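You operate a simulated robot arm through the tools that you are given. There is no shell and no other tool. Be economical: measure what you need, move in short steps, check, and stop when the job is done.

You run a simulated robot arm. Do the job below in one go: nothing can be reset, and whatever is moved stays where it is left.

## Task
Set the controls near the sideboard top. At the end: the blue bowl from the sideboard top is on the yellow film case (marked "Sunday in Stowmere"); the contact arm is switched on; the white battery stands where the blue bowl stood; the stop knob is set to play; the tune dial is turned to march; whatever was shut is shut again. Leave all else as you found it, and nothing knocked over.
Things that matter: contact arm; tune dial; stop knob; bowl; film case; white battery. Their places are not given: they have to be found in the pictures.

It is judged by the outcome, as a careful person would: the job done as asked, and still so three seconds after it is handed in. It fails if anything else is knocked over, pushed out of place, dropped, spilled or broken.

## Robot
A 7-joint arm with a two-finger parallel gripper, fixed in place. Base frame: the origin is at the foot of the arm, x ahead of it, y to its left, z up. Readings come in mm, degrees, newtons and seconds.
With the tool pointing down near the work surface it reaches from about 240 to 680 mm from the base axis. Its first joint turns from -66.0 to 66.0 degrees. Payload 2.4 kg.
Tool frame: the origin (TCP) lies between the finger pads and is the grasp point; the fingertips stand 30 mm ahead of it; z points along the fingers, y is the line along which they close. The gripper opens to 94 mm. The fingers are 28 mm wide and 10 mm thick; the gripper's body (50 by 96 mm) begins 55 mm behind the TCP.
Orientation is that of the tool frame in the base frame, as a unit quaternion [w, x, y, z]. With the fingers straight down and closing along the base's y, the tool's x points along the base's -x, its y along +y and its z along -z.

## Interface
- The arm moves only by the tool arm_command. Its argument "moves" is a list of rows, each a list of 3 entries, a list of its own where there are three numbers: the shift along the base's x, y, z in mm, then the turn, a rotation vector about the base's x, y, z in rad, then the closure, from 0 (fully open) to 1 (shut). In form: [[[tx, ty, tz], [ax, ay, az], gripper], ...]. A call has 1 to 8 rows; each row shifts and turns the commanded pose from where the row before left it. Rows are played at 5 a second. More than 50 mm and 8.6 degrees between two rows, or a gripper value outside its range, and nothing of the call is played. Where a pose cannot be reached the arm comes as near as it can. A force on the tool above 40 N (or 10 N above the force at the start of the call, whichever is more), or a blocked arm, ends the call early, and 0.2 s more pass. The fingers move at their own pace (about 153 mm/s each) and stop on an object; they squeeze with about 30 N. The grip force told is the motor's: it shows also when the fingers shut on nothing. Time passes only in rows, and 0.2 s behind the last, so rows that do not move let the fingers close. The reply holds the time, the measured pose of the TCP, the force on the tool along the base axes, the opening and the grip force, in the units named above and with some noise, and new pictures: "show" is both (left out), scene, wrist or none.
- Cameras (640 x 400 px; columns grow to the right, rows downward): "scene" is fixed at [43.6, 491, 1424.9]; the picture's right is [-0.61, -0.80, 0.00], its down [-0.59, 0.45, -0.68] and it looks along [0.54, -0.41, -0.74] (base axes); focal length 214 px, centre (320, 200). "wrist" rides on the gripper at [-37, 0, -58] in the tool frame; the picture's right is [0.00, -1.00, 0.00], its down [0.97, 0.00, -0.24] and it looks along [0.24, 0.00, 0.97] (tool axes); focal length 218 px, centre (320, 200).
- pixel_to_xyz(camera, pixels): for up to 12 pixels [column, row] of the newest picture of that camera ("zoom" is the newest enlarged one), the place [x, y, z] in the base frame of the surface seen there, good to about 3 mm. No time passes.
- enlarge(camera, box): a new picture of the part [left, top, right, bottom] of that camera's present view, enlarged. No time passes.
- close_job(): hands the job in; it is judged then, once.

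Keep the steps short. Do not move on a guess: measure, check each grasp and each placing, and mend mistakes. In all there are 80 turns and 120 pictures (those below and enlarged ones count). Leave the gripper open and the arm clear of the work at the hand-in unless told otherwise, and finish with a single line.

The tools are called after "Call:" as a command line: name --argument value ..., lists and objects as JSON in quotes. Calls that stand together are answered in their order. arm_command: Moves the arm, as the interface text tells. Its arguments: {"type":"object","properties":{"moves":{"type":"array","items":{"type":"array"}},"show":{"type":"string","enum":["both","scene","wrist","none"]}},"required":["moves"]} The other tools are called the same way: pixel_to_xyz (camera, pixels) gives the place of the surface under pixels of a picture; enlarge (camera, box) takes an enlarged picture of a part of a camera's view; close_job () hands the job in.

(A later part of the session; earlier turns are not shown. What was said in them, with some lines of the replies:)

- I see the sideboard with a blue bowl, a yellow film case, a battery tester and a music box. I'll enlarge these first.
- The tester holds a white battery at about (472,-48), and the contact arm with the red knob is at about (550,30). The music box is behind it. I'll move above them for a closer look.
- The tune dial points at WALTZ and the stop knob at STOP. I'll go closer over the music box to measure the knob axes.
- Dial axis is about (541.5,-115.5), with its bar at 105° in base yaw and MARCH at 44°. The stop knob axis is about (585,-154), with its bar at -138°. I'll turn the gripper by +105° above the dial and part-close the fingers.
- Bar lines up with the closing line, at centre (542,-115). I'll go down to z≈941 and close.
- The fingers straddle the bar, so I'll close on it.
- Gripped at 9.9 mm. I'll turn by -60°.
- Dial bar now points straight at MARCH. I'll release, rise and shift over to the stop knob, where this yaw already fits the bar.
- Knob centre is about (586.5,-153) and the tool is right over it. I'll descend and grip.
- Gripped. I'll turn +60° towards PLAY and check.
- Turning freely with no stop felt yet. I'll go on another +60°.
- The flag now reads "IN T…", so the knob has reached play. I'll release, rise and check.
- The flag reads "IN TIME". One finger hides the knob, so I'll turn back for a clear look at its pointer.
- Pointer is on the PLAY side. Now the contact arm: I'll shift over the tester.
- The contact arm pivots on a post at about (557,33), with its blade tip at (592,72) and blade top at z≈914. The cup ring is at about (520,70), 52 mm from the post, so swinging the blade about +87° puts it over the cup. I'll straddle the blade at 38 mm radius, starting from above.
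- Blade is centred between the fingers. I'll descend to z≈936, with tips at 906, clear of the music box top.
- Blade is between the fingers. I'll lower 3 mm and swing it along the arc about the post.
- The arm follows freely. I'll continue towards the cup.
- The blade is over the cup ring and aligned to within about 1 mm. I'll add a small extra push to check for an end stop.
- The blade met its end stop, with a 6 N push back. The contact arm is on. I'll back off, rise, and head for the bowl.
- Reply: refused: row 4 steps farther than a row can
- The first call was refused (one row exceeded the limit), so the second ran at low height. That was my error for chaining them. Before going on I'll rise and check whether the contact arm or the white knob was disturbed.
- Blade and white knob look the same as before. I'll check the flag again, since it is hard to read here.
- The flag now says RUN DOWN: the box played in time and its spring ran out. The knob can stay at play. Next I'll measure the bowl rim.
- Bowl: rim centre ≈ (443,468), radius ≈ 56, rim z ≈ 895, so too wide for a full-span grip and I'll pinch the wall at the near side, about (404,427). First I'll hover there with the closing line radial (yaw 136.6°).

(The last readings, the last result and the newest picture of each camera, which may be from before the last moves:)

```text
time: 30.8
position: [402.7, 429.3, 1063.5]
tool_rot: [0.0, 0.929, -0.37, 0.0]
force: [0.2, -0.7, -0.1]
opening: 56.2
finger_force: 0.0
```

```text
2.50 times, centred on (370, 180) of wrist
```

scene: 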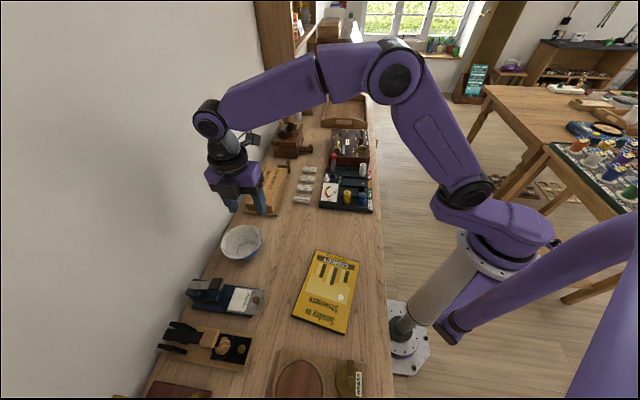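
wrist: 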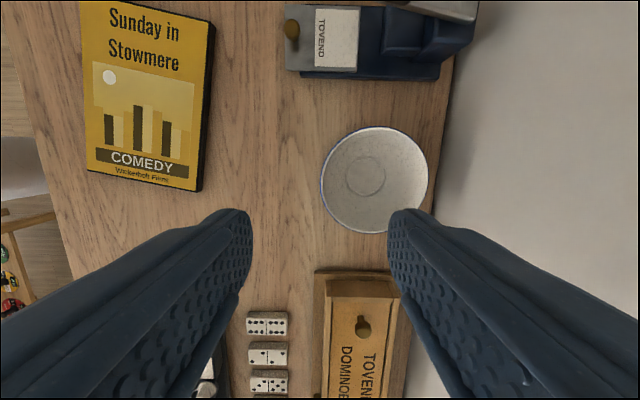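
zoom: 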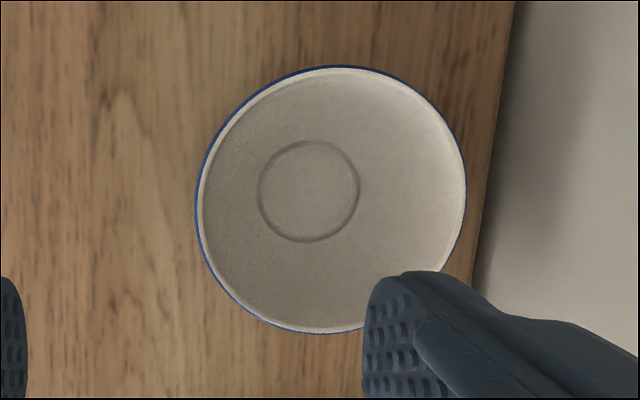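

Bowl centre refined to (442,471.5); the wall leans about 18° near the rim. The film case centre is about (201,343), top z ≈ 852. I'll tilt the tool 18° to match the wall, then descend in stages.

Call:
arm_command --moves '[[[-1, 0, -20], [0.076, -0.072, 0], 0.57], [[0, 0, -20], [0.076, -0.072, 0], 0.57], [[0, 0, -20], [0.076, -0.072, 0], 0.57], [[0, 0, -30], [0, 0, 0], 0.57], [[0, 0, -30], [0, 0, 0], 0.57], [[0, 0, 0], [0, 0, 0], 0.57]]' --show "both"

Call:
enlarge --camera "scene" --box '[190, 170, 300, 280]'

```text
time: 32.2
position: [402.7, 426.9, 943.8]
tool_rot: [-0.145, 0.917, -0.366, 0.058]
force: [-0.3, 0.5, 0.0]
opening: 40.6
finger_force: 0.0
```

scene: 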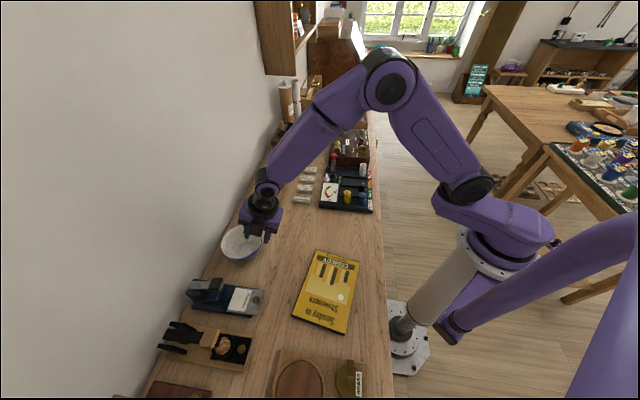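
wrist: 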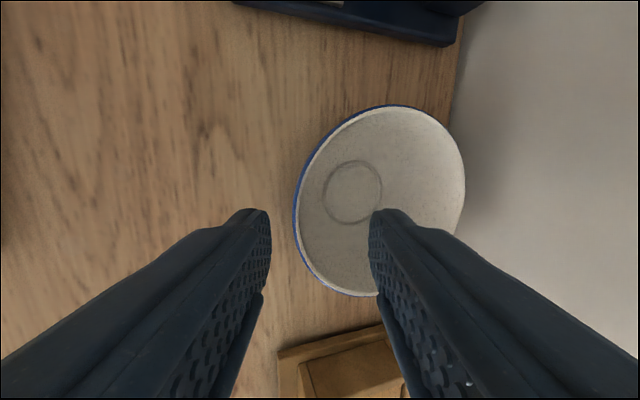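

```text
3.64 times, centred on (245, 225) of scene
```

zoom: 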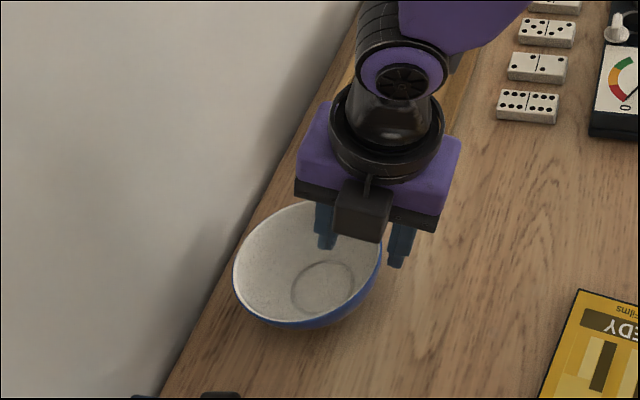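

Rim lies where predicted. I'll descend the last 43 mm with the fingers still open around the wall.

Call:
arm_command --moves '[[[0, 0, -22], [0, 0, 0], 0.57], [[0, 0, -21], [0, 0, 0], 0.57], [[0, 0, 0], [0, 0, 0], 0.57]]' --show "both"

Call:
enlarge --camera "scene" --box '[190, 190, 300, 280]'

```text
time: 33.0
position: [402.3, 427.8, 898.5]
tool_rot: [-0.145, 0.917, -0.366, 0.058]
force: [0.1, 0.9, 0.9]
opening: 40.5
finger_force: 0.2
```

scene: 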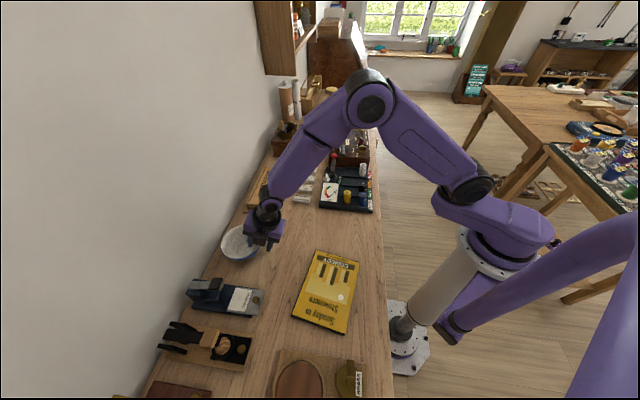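
wrist: 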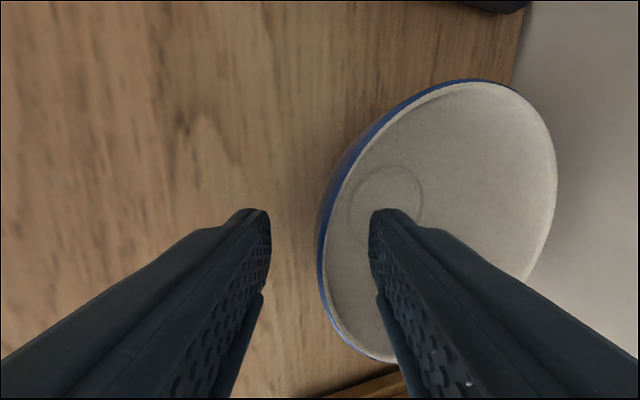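

```text
4.44 times, centred on (245, 235) of scene
```

zoom: 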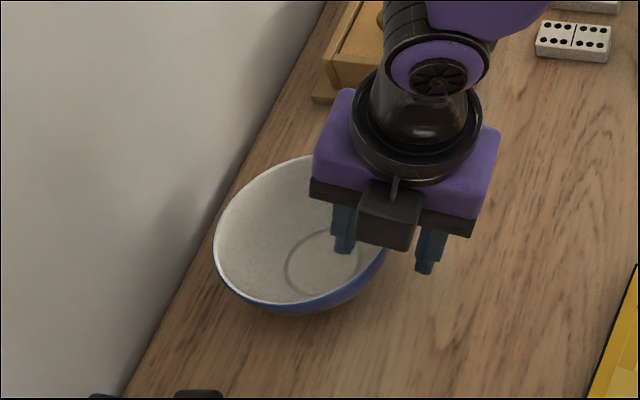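

The fingers straddle the wall evenly, so I'll close.

Call:
arm_command --moves '[[[0, 0, 0], [0, 0, 0], 0.75], [[0, 0, 0], [0, 0, 0], 0.9], [[0, 0, 0], [0, 0, 0], 1], [[0, 0, 0], [0, 0, 0], 1]]' --show "wrist"

```text
time: 34.0
position: [404.6, 427.6, 900.3]
tool_rot: [-0.148, 0.917, -0.366, 0.058]
force: [1.7, 0.0, 11.8]
opening: 8.0
finger_force: 29.7
```

wrist: 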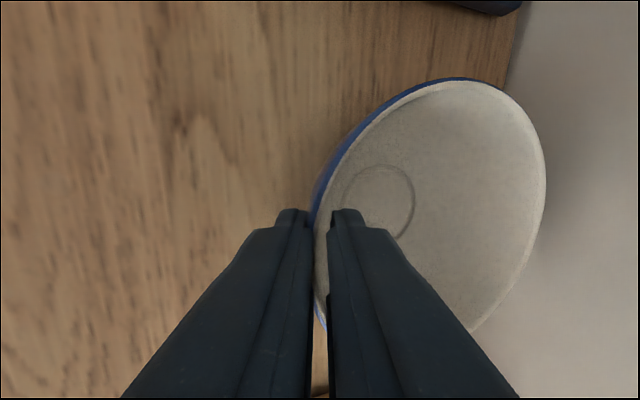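

Gripped at 8 mm and 30 N. I'll lift a little and check for tilt.

Call:
arm_command --moves '[[[0, 0, 10], [0, 0, 0], 1], [[0, 0, 20], [0, 0, 0], 1], [[0, 0, 20], [0, 0, 0], 1], [[0, 0, 0], [0, 0, 0], 1]]' --show "both"

Call:
enlarge --camera "scene" --box '[190, 180, 300, 280]'

```text
time: 35.0
position: [404.3, 426.9, 950.5]
tool_rot: [-0.145, 0.918, -0.365, 0.057]
force: [-0.6, 0.2, -1.9]
opening: 7.6
finger_force: 30.2
```

scene: 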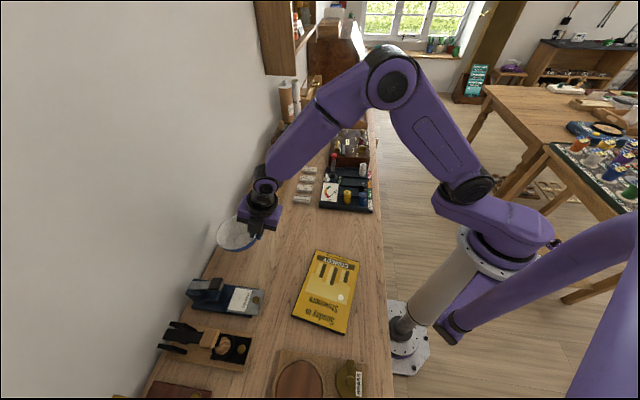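
wrist: 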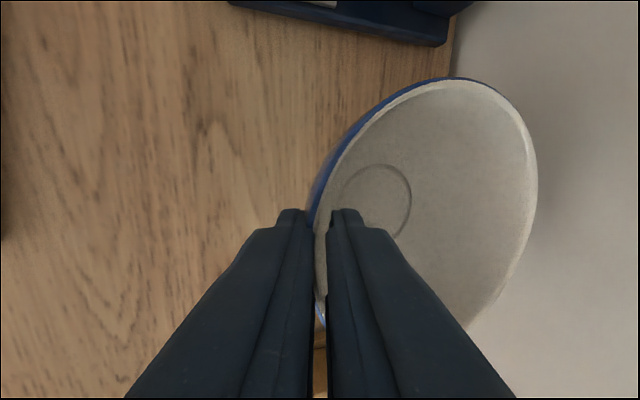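

```text
4.00 times, centred on (245, 230) of scene
```

zoom: 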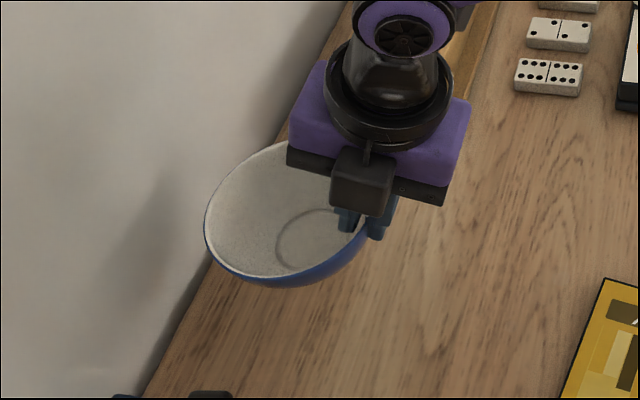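

The bowl is held. I'll measure rim heights for tilt.

Call:
pixel_to_xyz --camera "wrist" --pixels '[[450, 79], [515, 105], [535, 170], [505, 285], [395, 98], [345, 150], [385, 195], [410, 195], [360, 200], [385, 168]]'

```text
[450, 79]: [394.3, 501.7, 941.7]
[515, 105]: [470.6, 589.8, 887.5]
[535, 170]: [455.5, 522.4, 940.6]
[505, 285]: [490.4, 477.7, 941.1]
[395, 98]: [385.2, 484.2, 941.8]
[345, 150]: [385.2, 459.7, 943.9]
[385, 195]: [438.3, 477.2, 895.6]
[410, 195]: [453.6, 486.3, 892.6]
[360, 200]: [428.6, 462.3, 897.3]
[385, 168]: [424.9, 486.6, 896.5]
```

Tilt is only about 2°. I'll carry it to above the film case, turning 17° on the way to ease the first joint.

Call:
arm_command --moves '[[[-28.3, -17.1, 10], [0, 0, 0.0375], 1], [[-28.3, -17.1, 10], [0, 0, 0.0375], 1], [[-28.3, -17.1, 0], [0, 0, 0.0375], 1], [[-28.3, -17.1, 0], [0, 0, 0.0375], 1], [[-28.3, -17.1, 0], [0, 0, 0.0375], 1], [[-28.3, -17.1, 0], [0, 0, 0.0375], 1], [[-28.3, -17.1, 0], [0, 0, 0.0375], 1], [[-28.3, -17.1, 0], [0, 0, 0.0375], 1]]' --show "both"

Call:
enlarge --camera "scene" --box '[260, 200, 400, 350]'

```text
time: 36.8
position: [177.4, 290.8, 972.9]
tool_rot: [-0.153, 0.962, -0.225, 0.036]
force: [-0.2, -0.2, -1.9]
opening: 7.4
finger_force: 30.6
```

scene: 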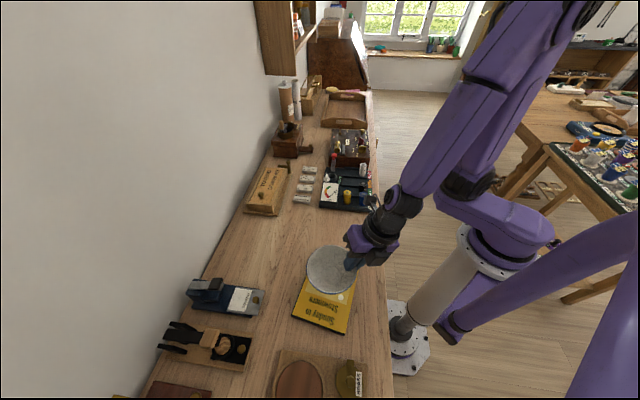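
wrist: 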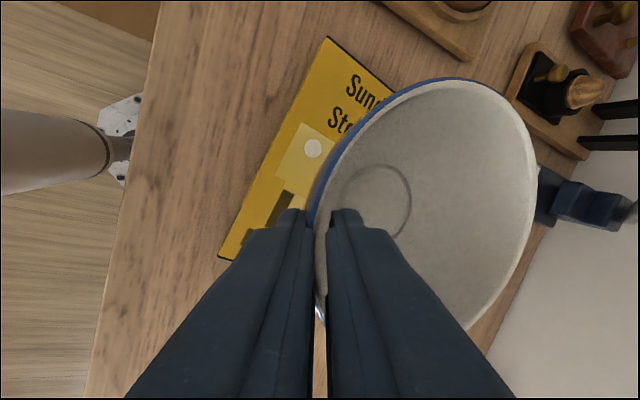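

```text
2.67 times, centred on (330, 275) of scene
```

zoom: 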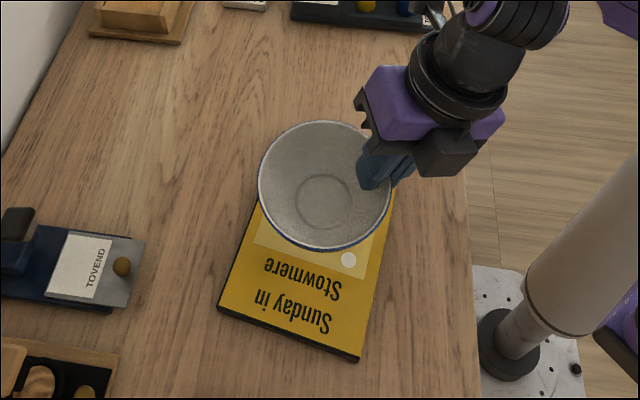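

Call:
pixel_to_xyz --camera "zoom" --pixels '[[324, 202], [324, 124], [262, 180], [388, 205], [325, 250], [220, 308], [357, 358], [330, 320], [393, 195]]'

```text
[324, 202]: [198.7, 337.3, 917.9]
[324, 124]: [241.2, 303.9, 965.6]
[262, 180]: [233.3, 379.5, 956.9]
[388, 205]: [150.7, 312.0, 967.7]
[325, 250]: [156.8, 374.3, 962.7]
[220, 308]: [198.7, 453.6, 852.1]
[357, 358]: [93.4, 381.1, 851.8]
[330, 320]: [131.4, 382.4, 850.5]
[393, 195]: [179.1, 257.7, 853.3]
```

Bowl centre is (199,337) and case centre (200,343). I'll shift slightly, level the bowl by about 2°, and lower it to just above the case.

Call:
arm_command --moves '[[[1, 4, -15], [0.036, -0.017, 0], 1], [[0, 0, -20], [0, 0, 0], 1], [[0, 0, -17], [0, 0, 0], 1], [[0, 0, 0], [0, 0, 0], 1]]' --show "scene"

Call:
enlarge --camera "scene" --box '[260, 220, 380, 340]'

```text
time: 37.8
position: [177.8, 291.6, 918.8]
tool_rot: [-0.171, 0.959, -0.223, 0.039]
force: [-0.5, 0.2, -1.1]
opening: 7.1
finger_force: 30.4
```

scene: 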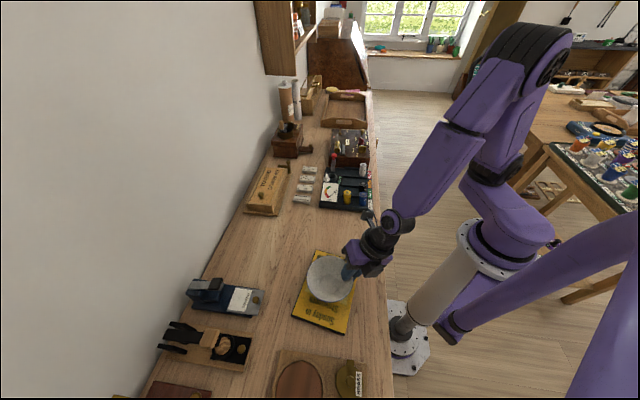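

```text
3.33 times, centred on (320, 280) of scene
```

zoom: 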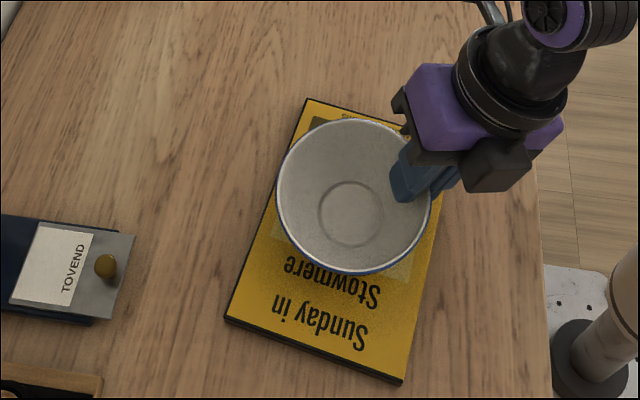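

Close to the surface. I'll lower in small steps, watching force.

Call:
arm_command --moves '[[[0, 0, -2], [0, 0, 0], 1], [[0, 0, -2], [0, 0, 0], 1], [[0, 0, 0], [0, 0, 0], 1]]' --show "none"

```text
time: 38.6
position: [179.2, 293.0, 915.3]
tool_rot: [-0.171, 0.959, -0.224, 0.039]
force: [0.0, 0.1, -3.0]
opening: 7.5
finger_force: 30.2
```

Call:
arm_command --moves '[[[0, 0, -1.5], [0, 0, 0], 1], [[0, 0, -1.5], [0, 0, 0], 1], [[0, 0, 0], [0, 0, 0], 1]]' --show "none"

```text
time: 39.4
position: [180.0, 294.0, 913.1]
tool_rot: [-0.172, 0.958, -0.225, 0.039]
force: [-1.3, -5.1, 19.0]
opening: 7.4
finger_force: 29.9
```

Contact: 19 N. I'll ease 1 mm, then open the fingers.

Call:
arm_command --moves '[[[0, 0, 1], [0, 0, 0], 1], [[0, 0, 0], [0, 0, 0], 0.88], [[0, 0, 0], [0, 0, 0], 0.75], [[0, 0, 0], [0, 0, 0], 0.6], [[0, 0, 0], [0, 0, 0], 0.6]]' --show "both"

Call:
enlarge --camera "scene" --box '[260, 220, 380, 340]'

```text
time: 40.6
position: [180.0, 295.0, 913.0]
tool_rot: [-0.171, 0.959, -0.224, 0.04]
force: [1.2, -0.1, 0.0]
opening: 37.5
finger_force: 0.2
```

scene: 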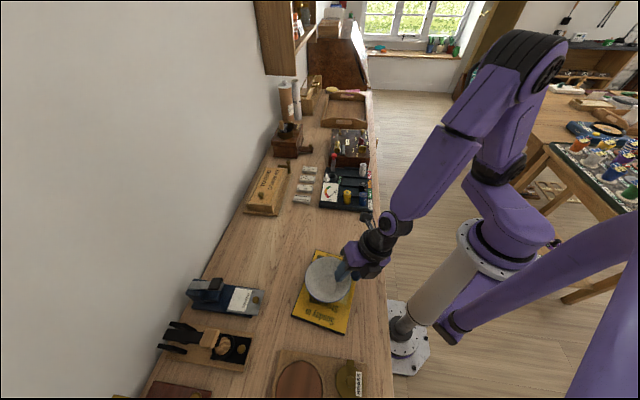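
wrist: 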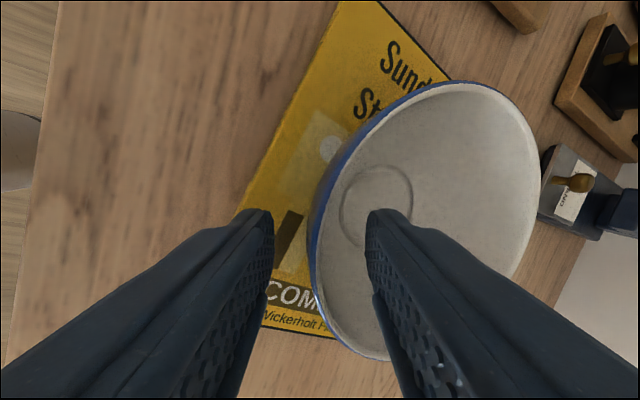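

```text
3.33 times, centred on (320, 280) of scene
```

zoom: 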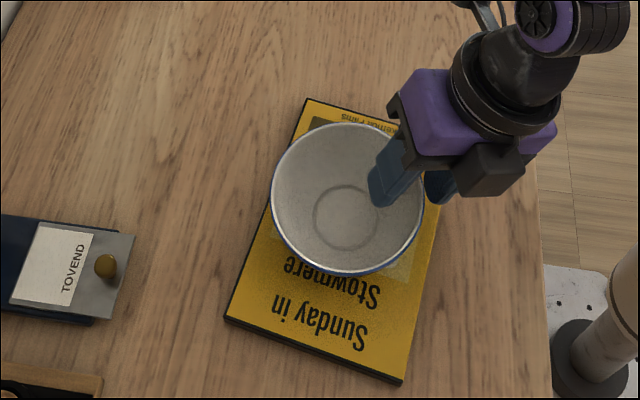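

The bowl stands level on the film case. I'll rise straight up, then take the tilt off.

Call:
arm_command --moves '[[[0, 0, 30], [0, 0, 0], 0.6], [[0, 0, 40], [0, 0, 0], 0.6], [[0, 0, 40], [-0.106, 0.052, 0], 0.6], [[0, 0, 40], [-0.106, 0.052, 0], 0.6], [[0, 0, 10], [-0.106, 0.052, 0], 0.6], [[0, 0, 0], [0, 0, 0], 0.6]]' --show "wrist"

Call:
enlarge --camera "scene" --box '[260, 220, 380, 340]'

```text
time: 42.0
position: [182.5, 296.2, 1073.6]
tool_rot: [0.0, 0.974, -0.228, 0.0]
force: [-0.3, 0.2, 0.1]
opening: 37.7
finger_force: 0.0
```

wrist: 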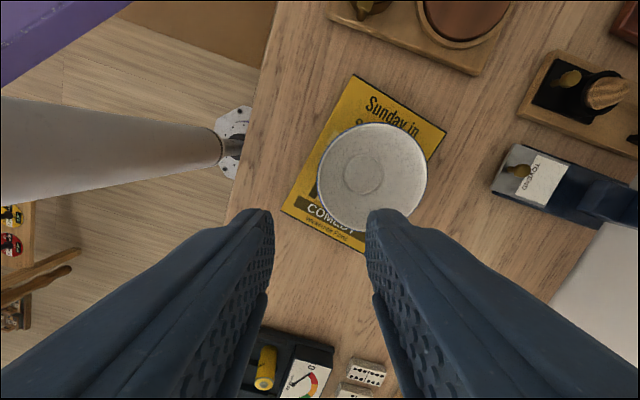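

```text
3.33 times, centred on (320, 280) of scene
```

zoom: 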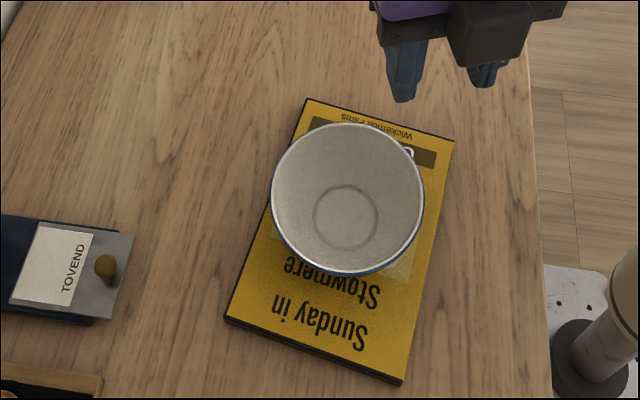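

Bowl sits well. Now I'll travel to above the white battery.

Call:
arm_command --moves '[[[29, -35, 0], [0, 0, -0.04], 0.5], [[29, -35, 0], [0, 0, -0.04], 0.5], [[29, -35, 0], [0, 0, -0.04], 0.5], [[29, -35, 0], [0, 0, -0.04], 0.5], [[29, -35, 0], [0, 0, -0.04], 0.5], [[29, -35, 0], [0, 0, -0.04], 0.5], [[29, -35, 0], [0, 0, -0.04], 0.5], [[29, -35, 0], [0, 0, -0.04], 0.5]]' --show "none"

```text
time: 43.8
position: [410.9, 13.8, 1072.4]
tool_rot: [0.0, 0.925, -0.38, 0.0]
force: [1.0, -0.7, 0.1]
opening: 47.2
finger_force: 0.1
```

Call:
arm_command --moves '[[[29, -31, -30], [0, 0, 0], 0.5], [[29, -31, -30], [0, 0, 0], 0.5], [[0, 0, 0], [0, 0, 0], 0.5]]' --show "wrist"

Call:
enlarge --camera "wrist" --box '[240, 100, 440, 280]'

```text
refused: row 1 steps farther than a row can; nothing moved
```

```text
2.22 times, centred on (340, 190) of wrist
```

zoom: 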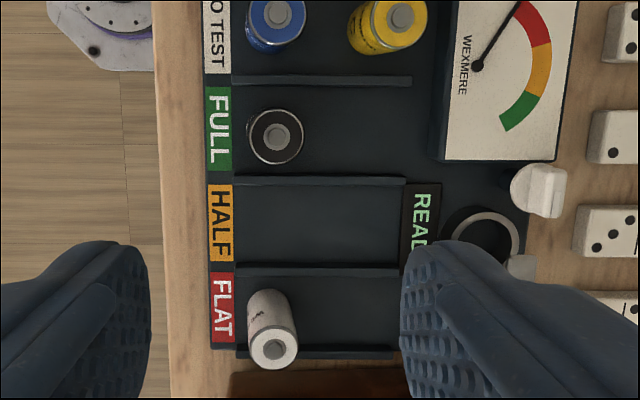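

Call:
arm_command --moves '[[[29, -31, 0], [0, 0, 0], 0.5], [[29, -31, 0], [0, 0, 0], 0.5], [[0, 0, -35], [0, 0, 0], 0.5], [[0, 0, -35], [0, 0, 0], 0.5], [[0, 0, 0], [0, 0, 0], 0.5]]' --show "wrist"

Call:
enlarge --camera "wrist" --box '[240, 100, 440, 280]'

```text
time: 45.0
position: [468.9, -46.7, 1002.2]
tool_rot: [0.001, 0.925, -0.379, 0.0]
force: [0.1, 0.5, -0.7]
opening: 46.9
finger_force: 0.0
```

wrist: 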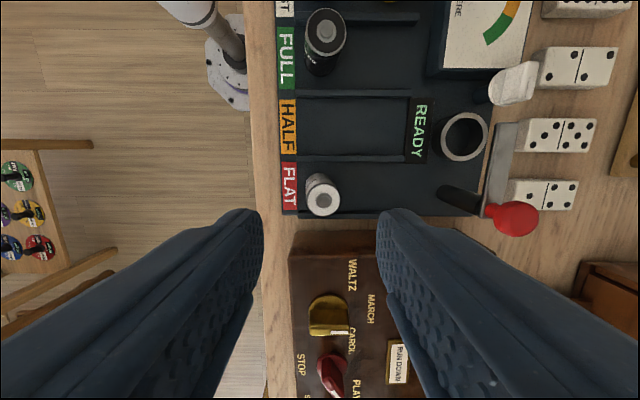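

```text
2.22 times, centred on (340, 190) of wrist
```

zoom: 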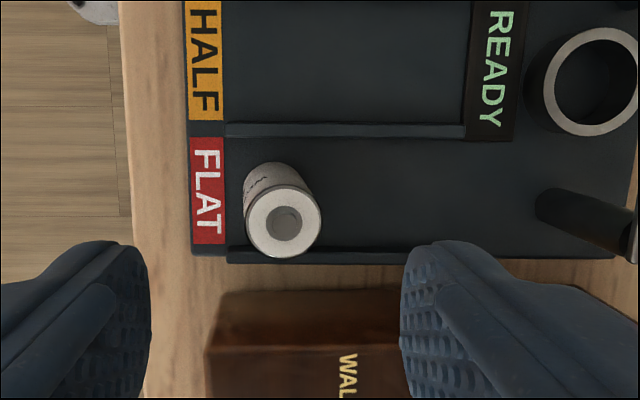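

The contact arm looks offset from the cup ring in this view, which may be parallax. I'll measure it along with the battery.

Call:
pixel_to_xyz --camera "wrist" --pixels '[[512, 127], [500, 165], [515, 218], [322, 197], [322, 203], [310, 200], [334, 200], [322, 213], [460, 159], [445, 137], [343, 160], [300, 250]]'

```text
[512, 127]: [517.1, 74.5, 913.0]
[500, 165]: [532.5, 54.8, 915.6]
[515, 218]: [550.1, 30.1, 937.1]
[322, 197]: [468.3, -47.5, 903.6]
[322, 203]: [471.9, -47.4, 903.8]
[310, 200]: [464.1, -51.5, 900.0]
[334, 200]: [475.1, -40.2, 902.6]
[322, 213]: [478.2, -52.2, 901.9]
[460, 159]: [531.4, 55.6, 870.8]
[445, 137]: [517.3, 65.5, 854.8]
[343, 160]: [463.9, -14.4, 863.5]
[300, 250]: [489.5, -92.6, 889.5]
```

Blade tip is over the cup (517,74), so it's fine. Battery axis is (470,-47), top z 904. I'll descend to TCP z 906.

Call:
arm_command --moves '[[[1, 0, -35], [0, 0, 0], 0.5], [[0, 0, -35], [0, 0, 0], 0.5], [[0, 0, -26], [0, 0, 0], 0.5], [[0, 0, 0], [0, 0, 0], 0.5]]' --show "wrist"

```text
time: 46.0
position: [470.7, -45.7, 908.4]
tool_rot: [0.0, 0.925, -0.379, 0.001]
force: [-0.1, -0.3, -0.2]
opening: 46.6
finger_force: 0.0
```

wrist: 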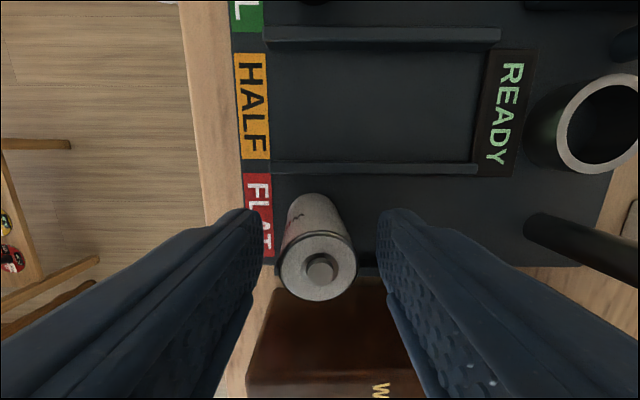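

Battery is centred between the pads, so I'll close.

Call:
arm_command --moves '[[[0, 0, 0], [0, 0, 0], 0.7], [[0, 0, 0], [0, 0, 0], 0.9], [[0, 0, 0], [0, 0, 0], 1], [[0, 0, 0], [0, 0, 0], 1]]' --show "none"

```text
time: 47.0
position: [471.6, -46.0, 908.2]
tool_rot: [-0.001, 0.925, -0.379, 0.0]
force: [-0.2, -0.6, -0.2]
opening: 24.6
finger_force: 30.0
```

Gripped at 24.6 mm. I'll lift gently and look.

Call:
arm_command --moves '[[[0, 0, 15], [0, 0, 0], 1], [[0, 0, 30], [0, 0, 0], 1], [[0, 0, 40], [0, 0, 0], 1], [[0, 0, 40], [0, 0, 0], 1], [[0, 0, 0], [0, 0, 0], 1]]' --show "both"

Call:
enlarge --camera "scene" --box '[310, 80, 420, 220]'

```text
time: 48.2
position: [473.8, -50.0, 1035.5]
tool_rot: [0.0, 0.925, -0.38, 0.0]
force: [0.4, 0.7, -0.7]
opening: 24.2
finger_force: 29.4
```

scene: 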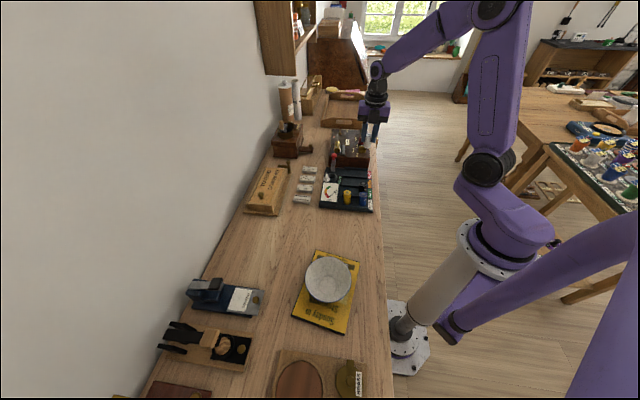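
wrist: 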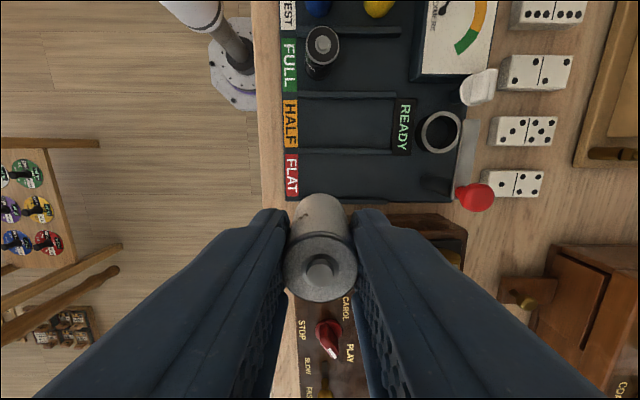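

```text
2.86 times, centred on (365, 150) of scene
```

zoom: 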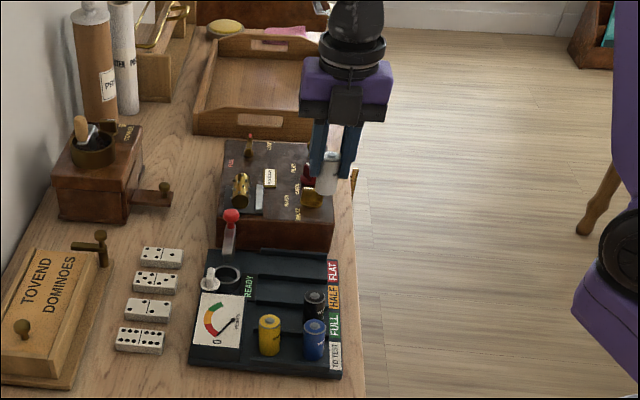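

Battery held upright, and the stop knob is seen pointing at PLAY. I'll carry it across to the bowl's old spot (442,471.5).

Call:
arm_command --moves '[[[-2.5, 43, 0], [0, 0, 0], 1], [[-2.5, 43, 0], [0, 0, 0], 1], [[-2.5, 43, 0], [0, 0, 0], 1], [[-2.5, 43, 0], [0, 0, 0], 1], [[-2.5, 43, 0], [0, 0, 0], 1], [[-2.5, 43, 0], [0, 0, 0], 1], [[-2.5, 43, 0], [0, 0, 0], 1], [[-2.5, 43, 0], [0, 0, 0], 1]]' --show "none"

```text
time: 50.0
position: [450.9, 298.5, 1032.8]
tool_rot: [0.001, 0.925, -0.379, 0.0]
force: [-0.1, 0.2, 0.1]
opening: 24.4
finger_force: 29.9
```

Call:
arm_command --moves '[[[-2.5, 43, 0], [0, 0, 0], 1], [[-2.5, 43, 0], [0, 0, 0], 1], [[-2.5, 43, 0], [0, 0, 0], 1], [[-2.5, 44, 0], [0, 0, 0], 1], [[0, 0, -40], [0, 0, 0], 1], [[0, 0, -40], [0, 0, 0], 1], [[0, 0, 0], [0, 0, 0], 1]]' --show "both"

Call:
enlarge --camera "scene" --box '[190, 150, 310, 280]'

```text
time: 51.6
position: [441.6, 470.8, 951.4]
tool_rot: [0.0, 0.925, -0.379, 0.0]
force: [-0.2, 0.3, -0.6]
opening: 24.5
finger_force: 30.2
```

scene: 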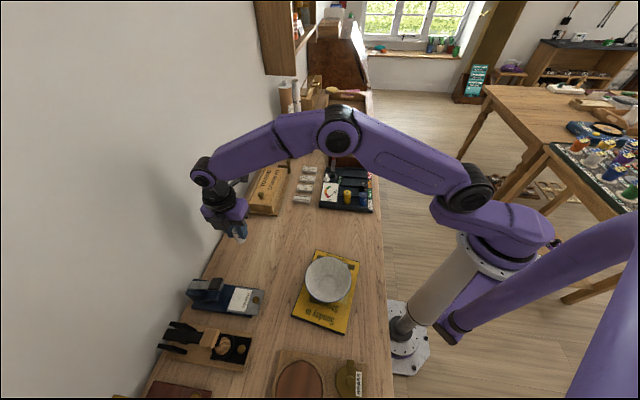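
wrist: 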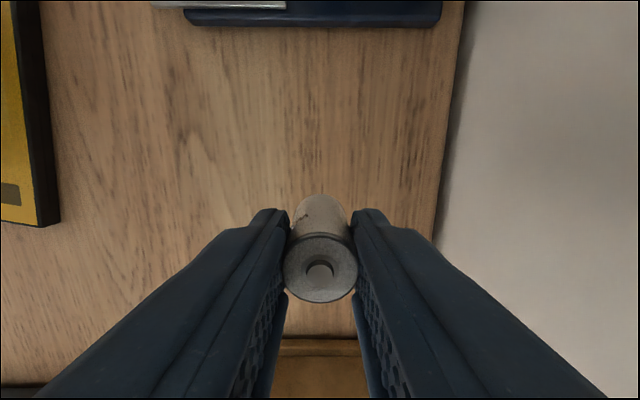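

```text
3.08 times, centred on (250, 215) of scene
```

zoom: 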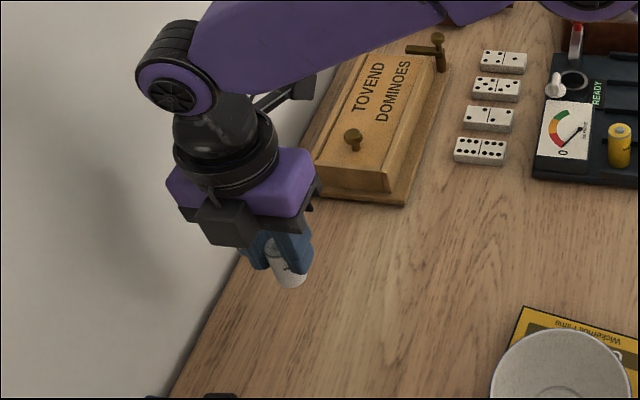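

On target. I'll lower to just above the surface.

Call:
arm_command --moves '[[[0, 0, -25], [0, 0, 0], 1], [[0, 0, -20], [0, 0, 0], 1], [[0, 0, -7], [0, 0, 0], 1], [[0, 0, 0], [0, 0, 0], 1]]' --show "none"

```text
time: 52.6
position: [440.5, 470.6, 897.9]
tool_rot: [0.0, 0.925, -0.379, 0.0]
force: [-0.4, 0.7, -1.5]
opening: 24.1
finger_force: 29.4
```

Call:
arm_command --moves '[[[0, 0, -2], [0, 0, 0], 1], [[0, 0, -2], [0, 0, 0], 1], [[0, 0, 0], [0, 0, 0], 1]]' --show "none"

```text
time: 53.4
position: [441.9, 469.8, 894.9]
tool_rot: [0.001, 0.925, -0.379, -0.001]
force: [-0.3, -0.1, -0.1]
opening: 24.3
finger_force: 29.4
```

No contact yet, so I'll continue in small steps.

Call:
arm_command --moves '[[[0, 0, -1.5], [0, 0, 0], 1], [[0, 0, -1.5], [0, 0, 0], 1], [[0, 0, 0], [0, 0, 0], 1]]' --show "wrist"

Call:
enlarge --camera "scene" --box '[210, 200, 280, 270]'

```text
time: 54.2
position: [440.6, 469.0, 893.2]
tool_rot: [0.0, 0.925, -0.38, 0.0]
force: [-0.1, -1.0, 0.1]
opening: 24.6
finger_force: 30.5
```

wrist: 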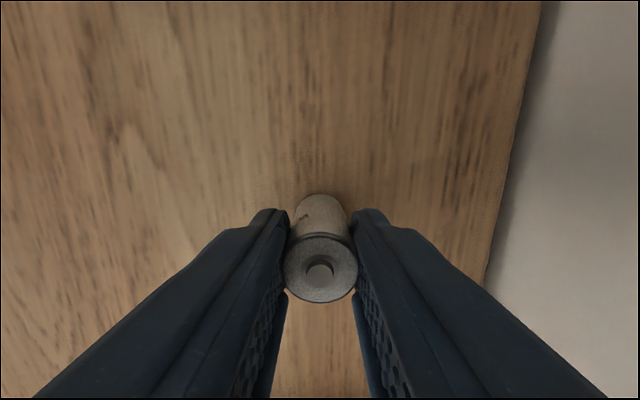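

```text
5.71 times, centred on (245, 235) of scene
```

zoom: 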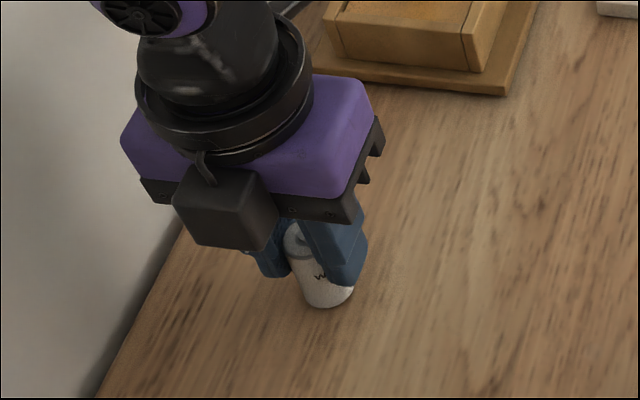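

Call:
arm_command --moves '[[[0, 0, -1.5], [0, 0, 0], 1], [[0, 0, -1.5], [0, 0, 0], 1], [[0, 0, 0], [0, 0, 0], 1]]' --show "none"

```text
time: 55.0
position: [441.1, 469.5, 890.4]
tool_rot: [-0.001, 0.925, -0.38, 0.0]
force: [-3.8, -6.6, 18.3]
opening: 24.4
finger_force: 30.0
```

Contact at 18 N. I'll ease up 1 mm, then open to release.

Call:
arm_command --moves '[[[0, 0, 1], [0, 0, 0], 1], [[0, 0, 0], [0, 0, 0], 0.7], [[0, 0, 0], [0, 0, 0], 0.5], [[0, 0, 0], [0, 0, 0], 0.5]]' --show "wrist"

```text
time: 56.0
position: [442.4, 470.0, 889.4]
tool_rot: [0.001, 0.925, -0.379, 0.0]
force: [-0.5, -0.1, -0.5]
opening: 47.2
finger_force: 0.1
```

wrist: 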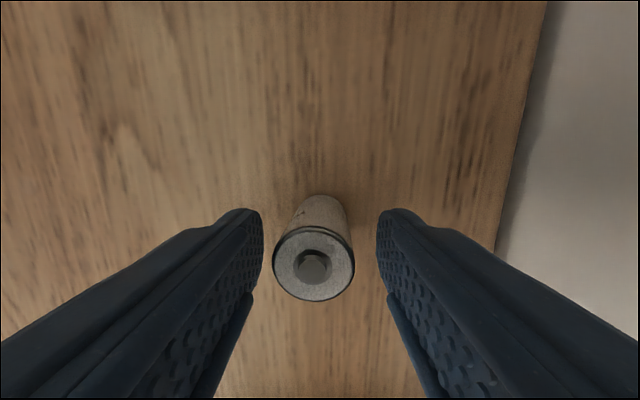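

The battery stands free. I'll rise straight up and clear.

Call:
arm_command --moves '[[[0, 0, 30], [0, 0, 0], 0.5], [[0, 0, 40], [0, 0, 0], 0.3], [[0, 0, 45], [0, 0, 0], 0], [[0, 0, 45], [0, 0, 0], 0], [[-20, -40, 20], [0, 0, 0], 0], [[-20, -40, 20], [0, 0, 0], 0], [[-10, -40, 10], [0, 0, 0], 0], [[-10, -40, 10], [0, 0, 0], 0]]' --show "both"

Call:
enlarge --camera "scene" --box '[140, 210, 400, 400]'

Call:
enlarge --camera "scene" --box '[240, 90, 400, 220]'

```text
time: 57.8
position: [381.9, 307.9, 1110.9]
tool_rot: [-0.001, 0.926, -0.378, 0.0]
force: [-0.4, -1.0, 0.6]
opening: 94.1
finger_force: 0.2
```

scene: 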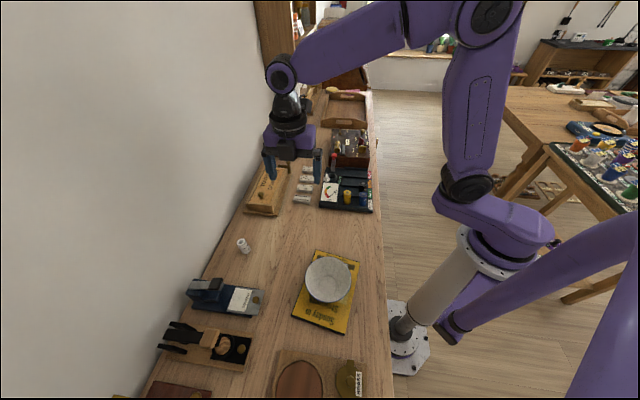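
wrist: 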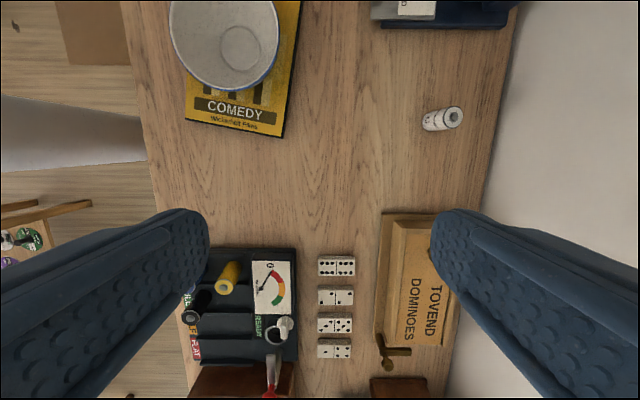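

```text
2.11 times, centred on (270, 305) of scene
```

zoom: 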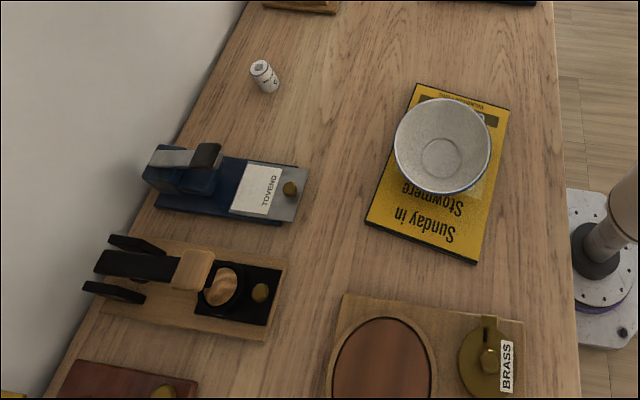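

```text
3.08 times, centred on (320, 155) of scene
```

zoom: 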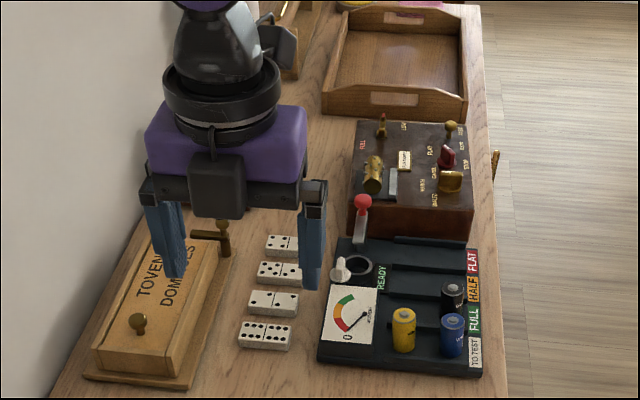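

Call:
pixel_to_xyz --camera "wrist" --pixels '[[453, 115], [445, 118], [430, 122], [425, 128]]'

Call:
enlarge --camera "wrist" --box '[400, 80, 500, 150]'

```text
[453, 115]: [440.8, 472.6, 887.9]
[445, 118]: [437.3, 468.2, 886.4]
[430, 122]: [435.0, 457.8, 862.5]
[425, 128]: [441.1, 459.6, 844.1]
```

```text
5.71 times, centred on (450, 115) of wrist
```

zoom: 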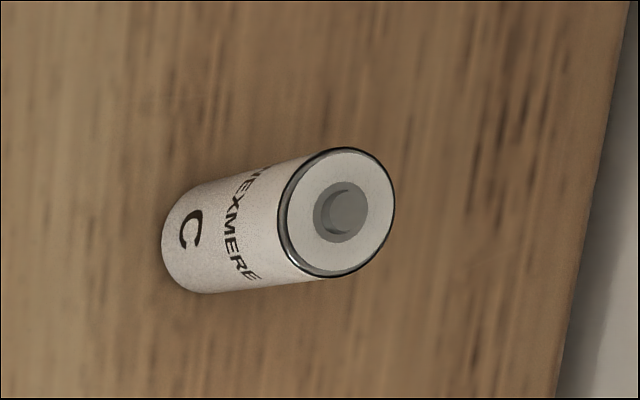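

The battery stands upright at (441,472), and the bowl is on the film case. The dial is at MARCH, the knob at PLAY and the contact arm over the cup. The gripper is open and clear, so I'm handing in.

Call:
close_job

```text
The job is handed in.
```

All five items were set as asked and handed in; nothing needed opening or shutting, nothing was knocked over, and the music box now shows RUN DOWN because it played until its spring ran out.
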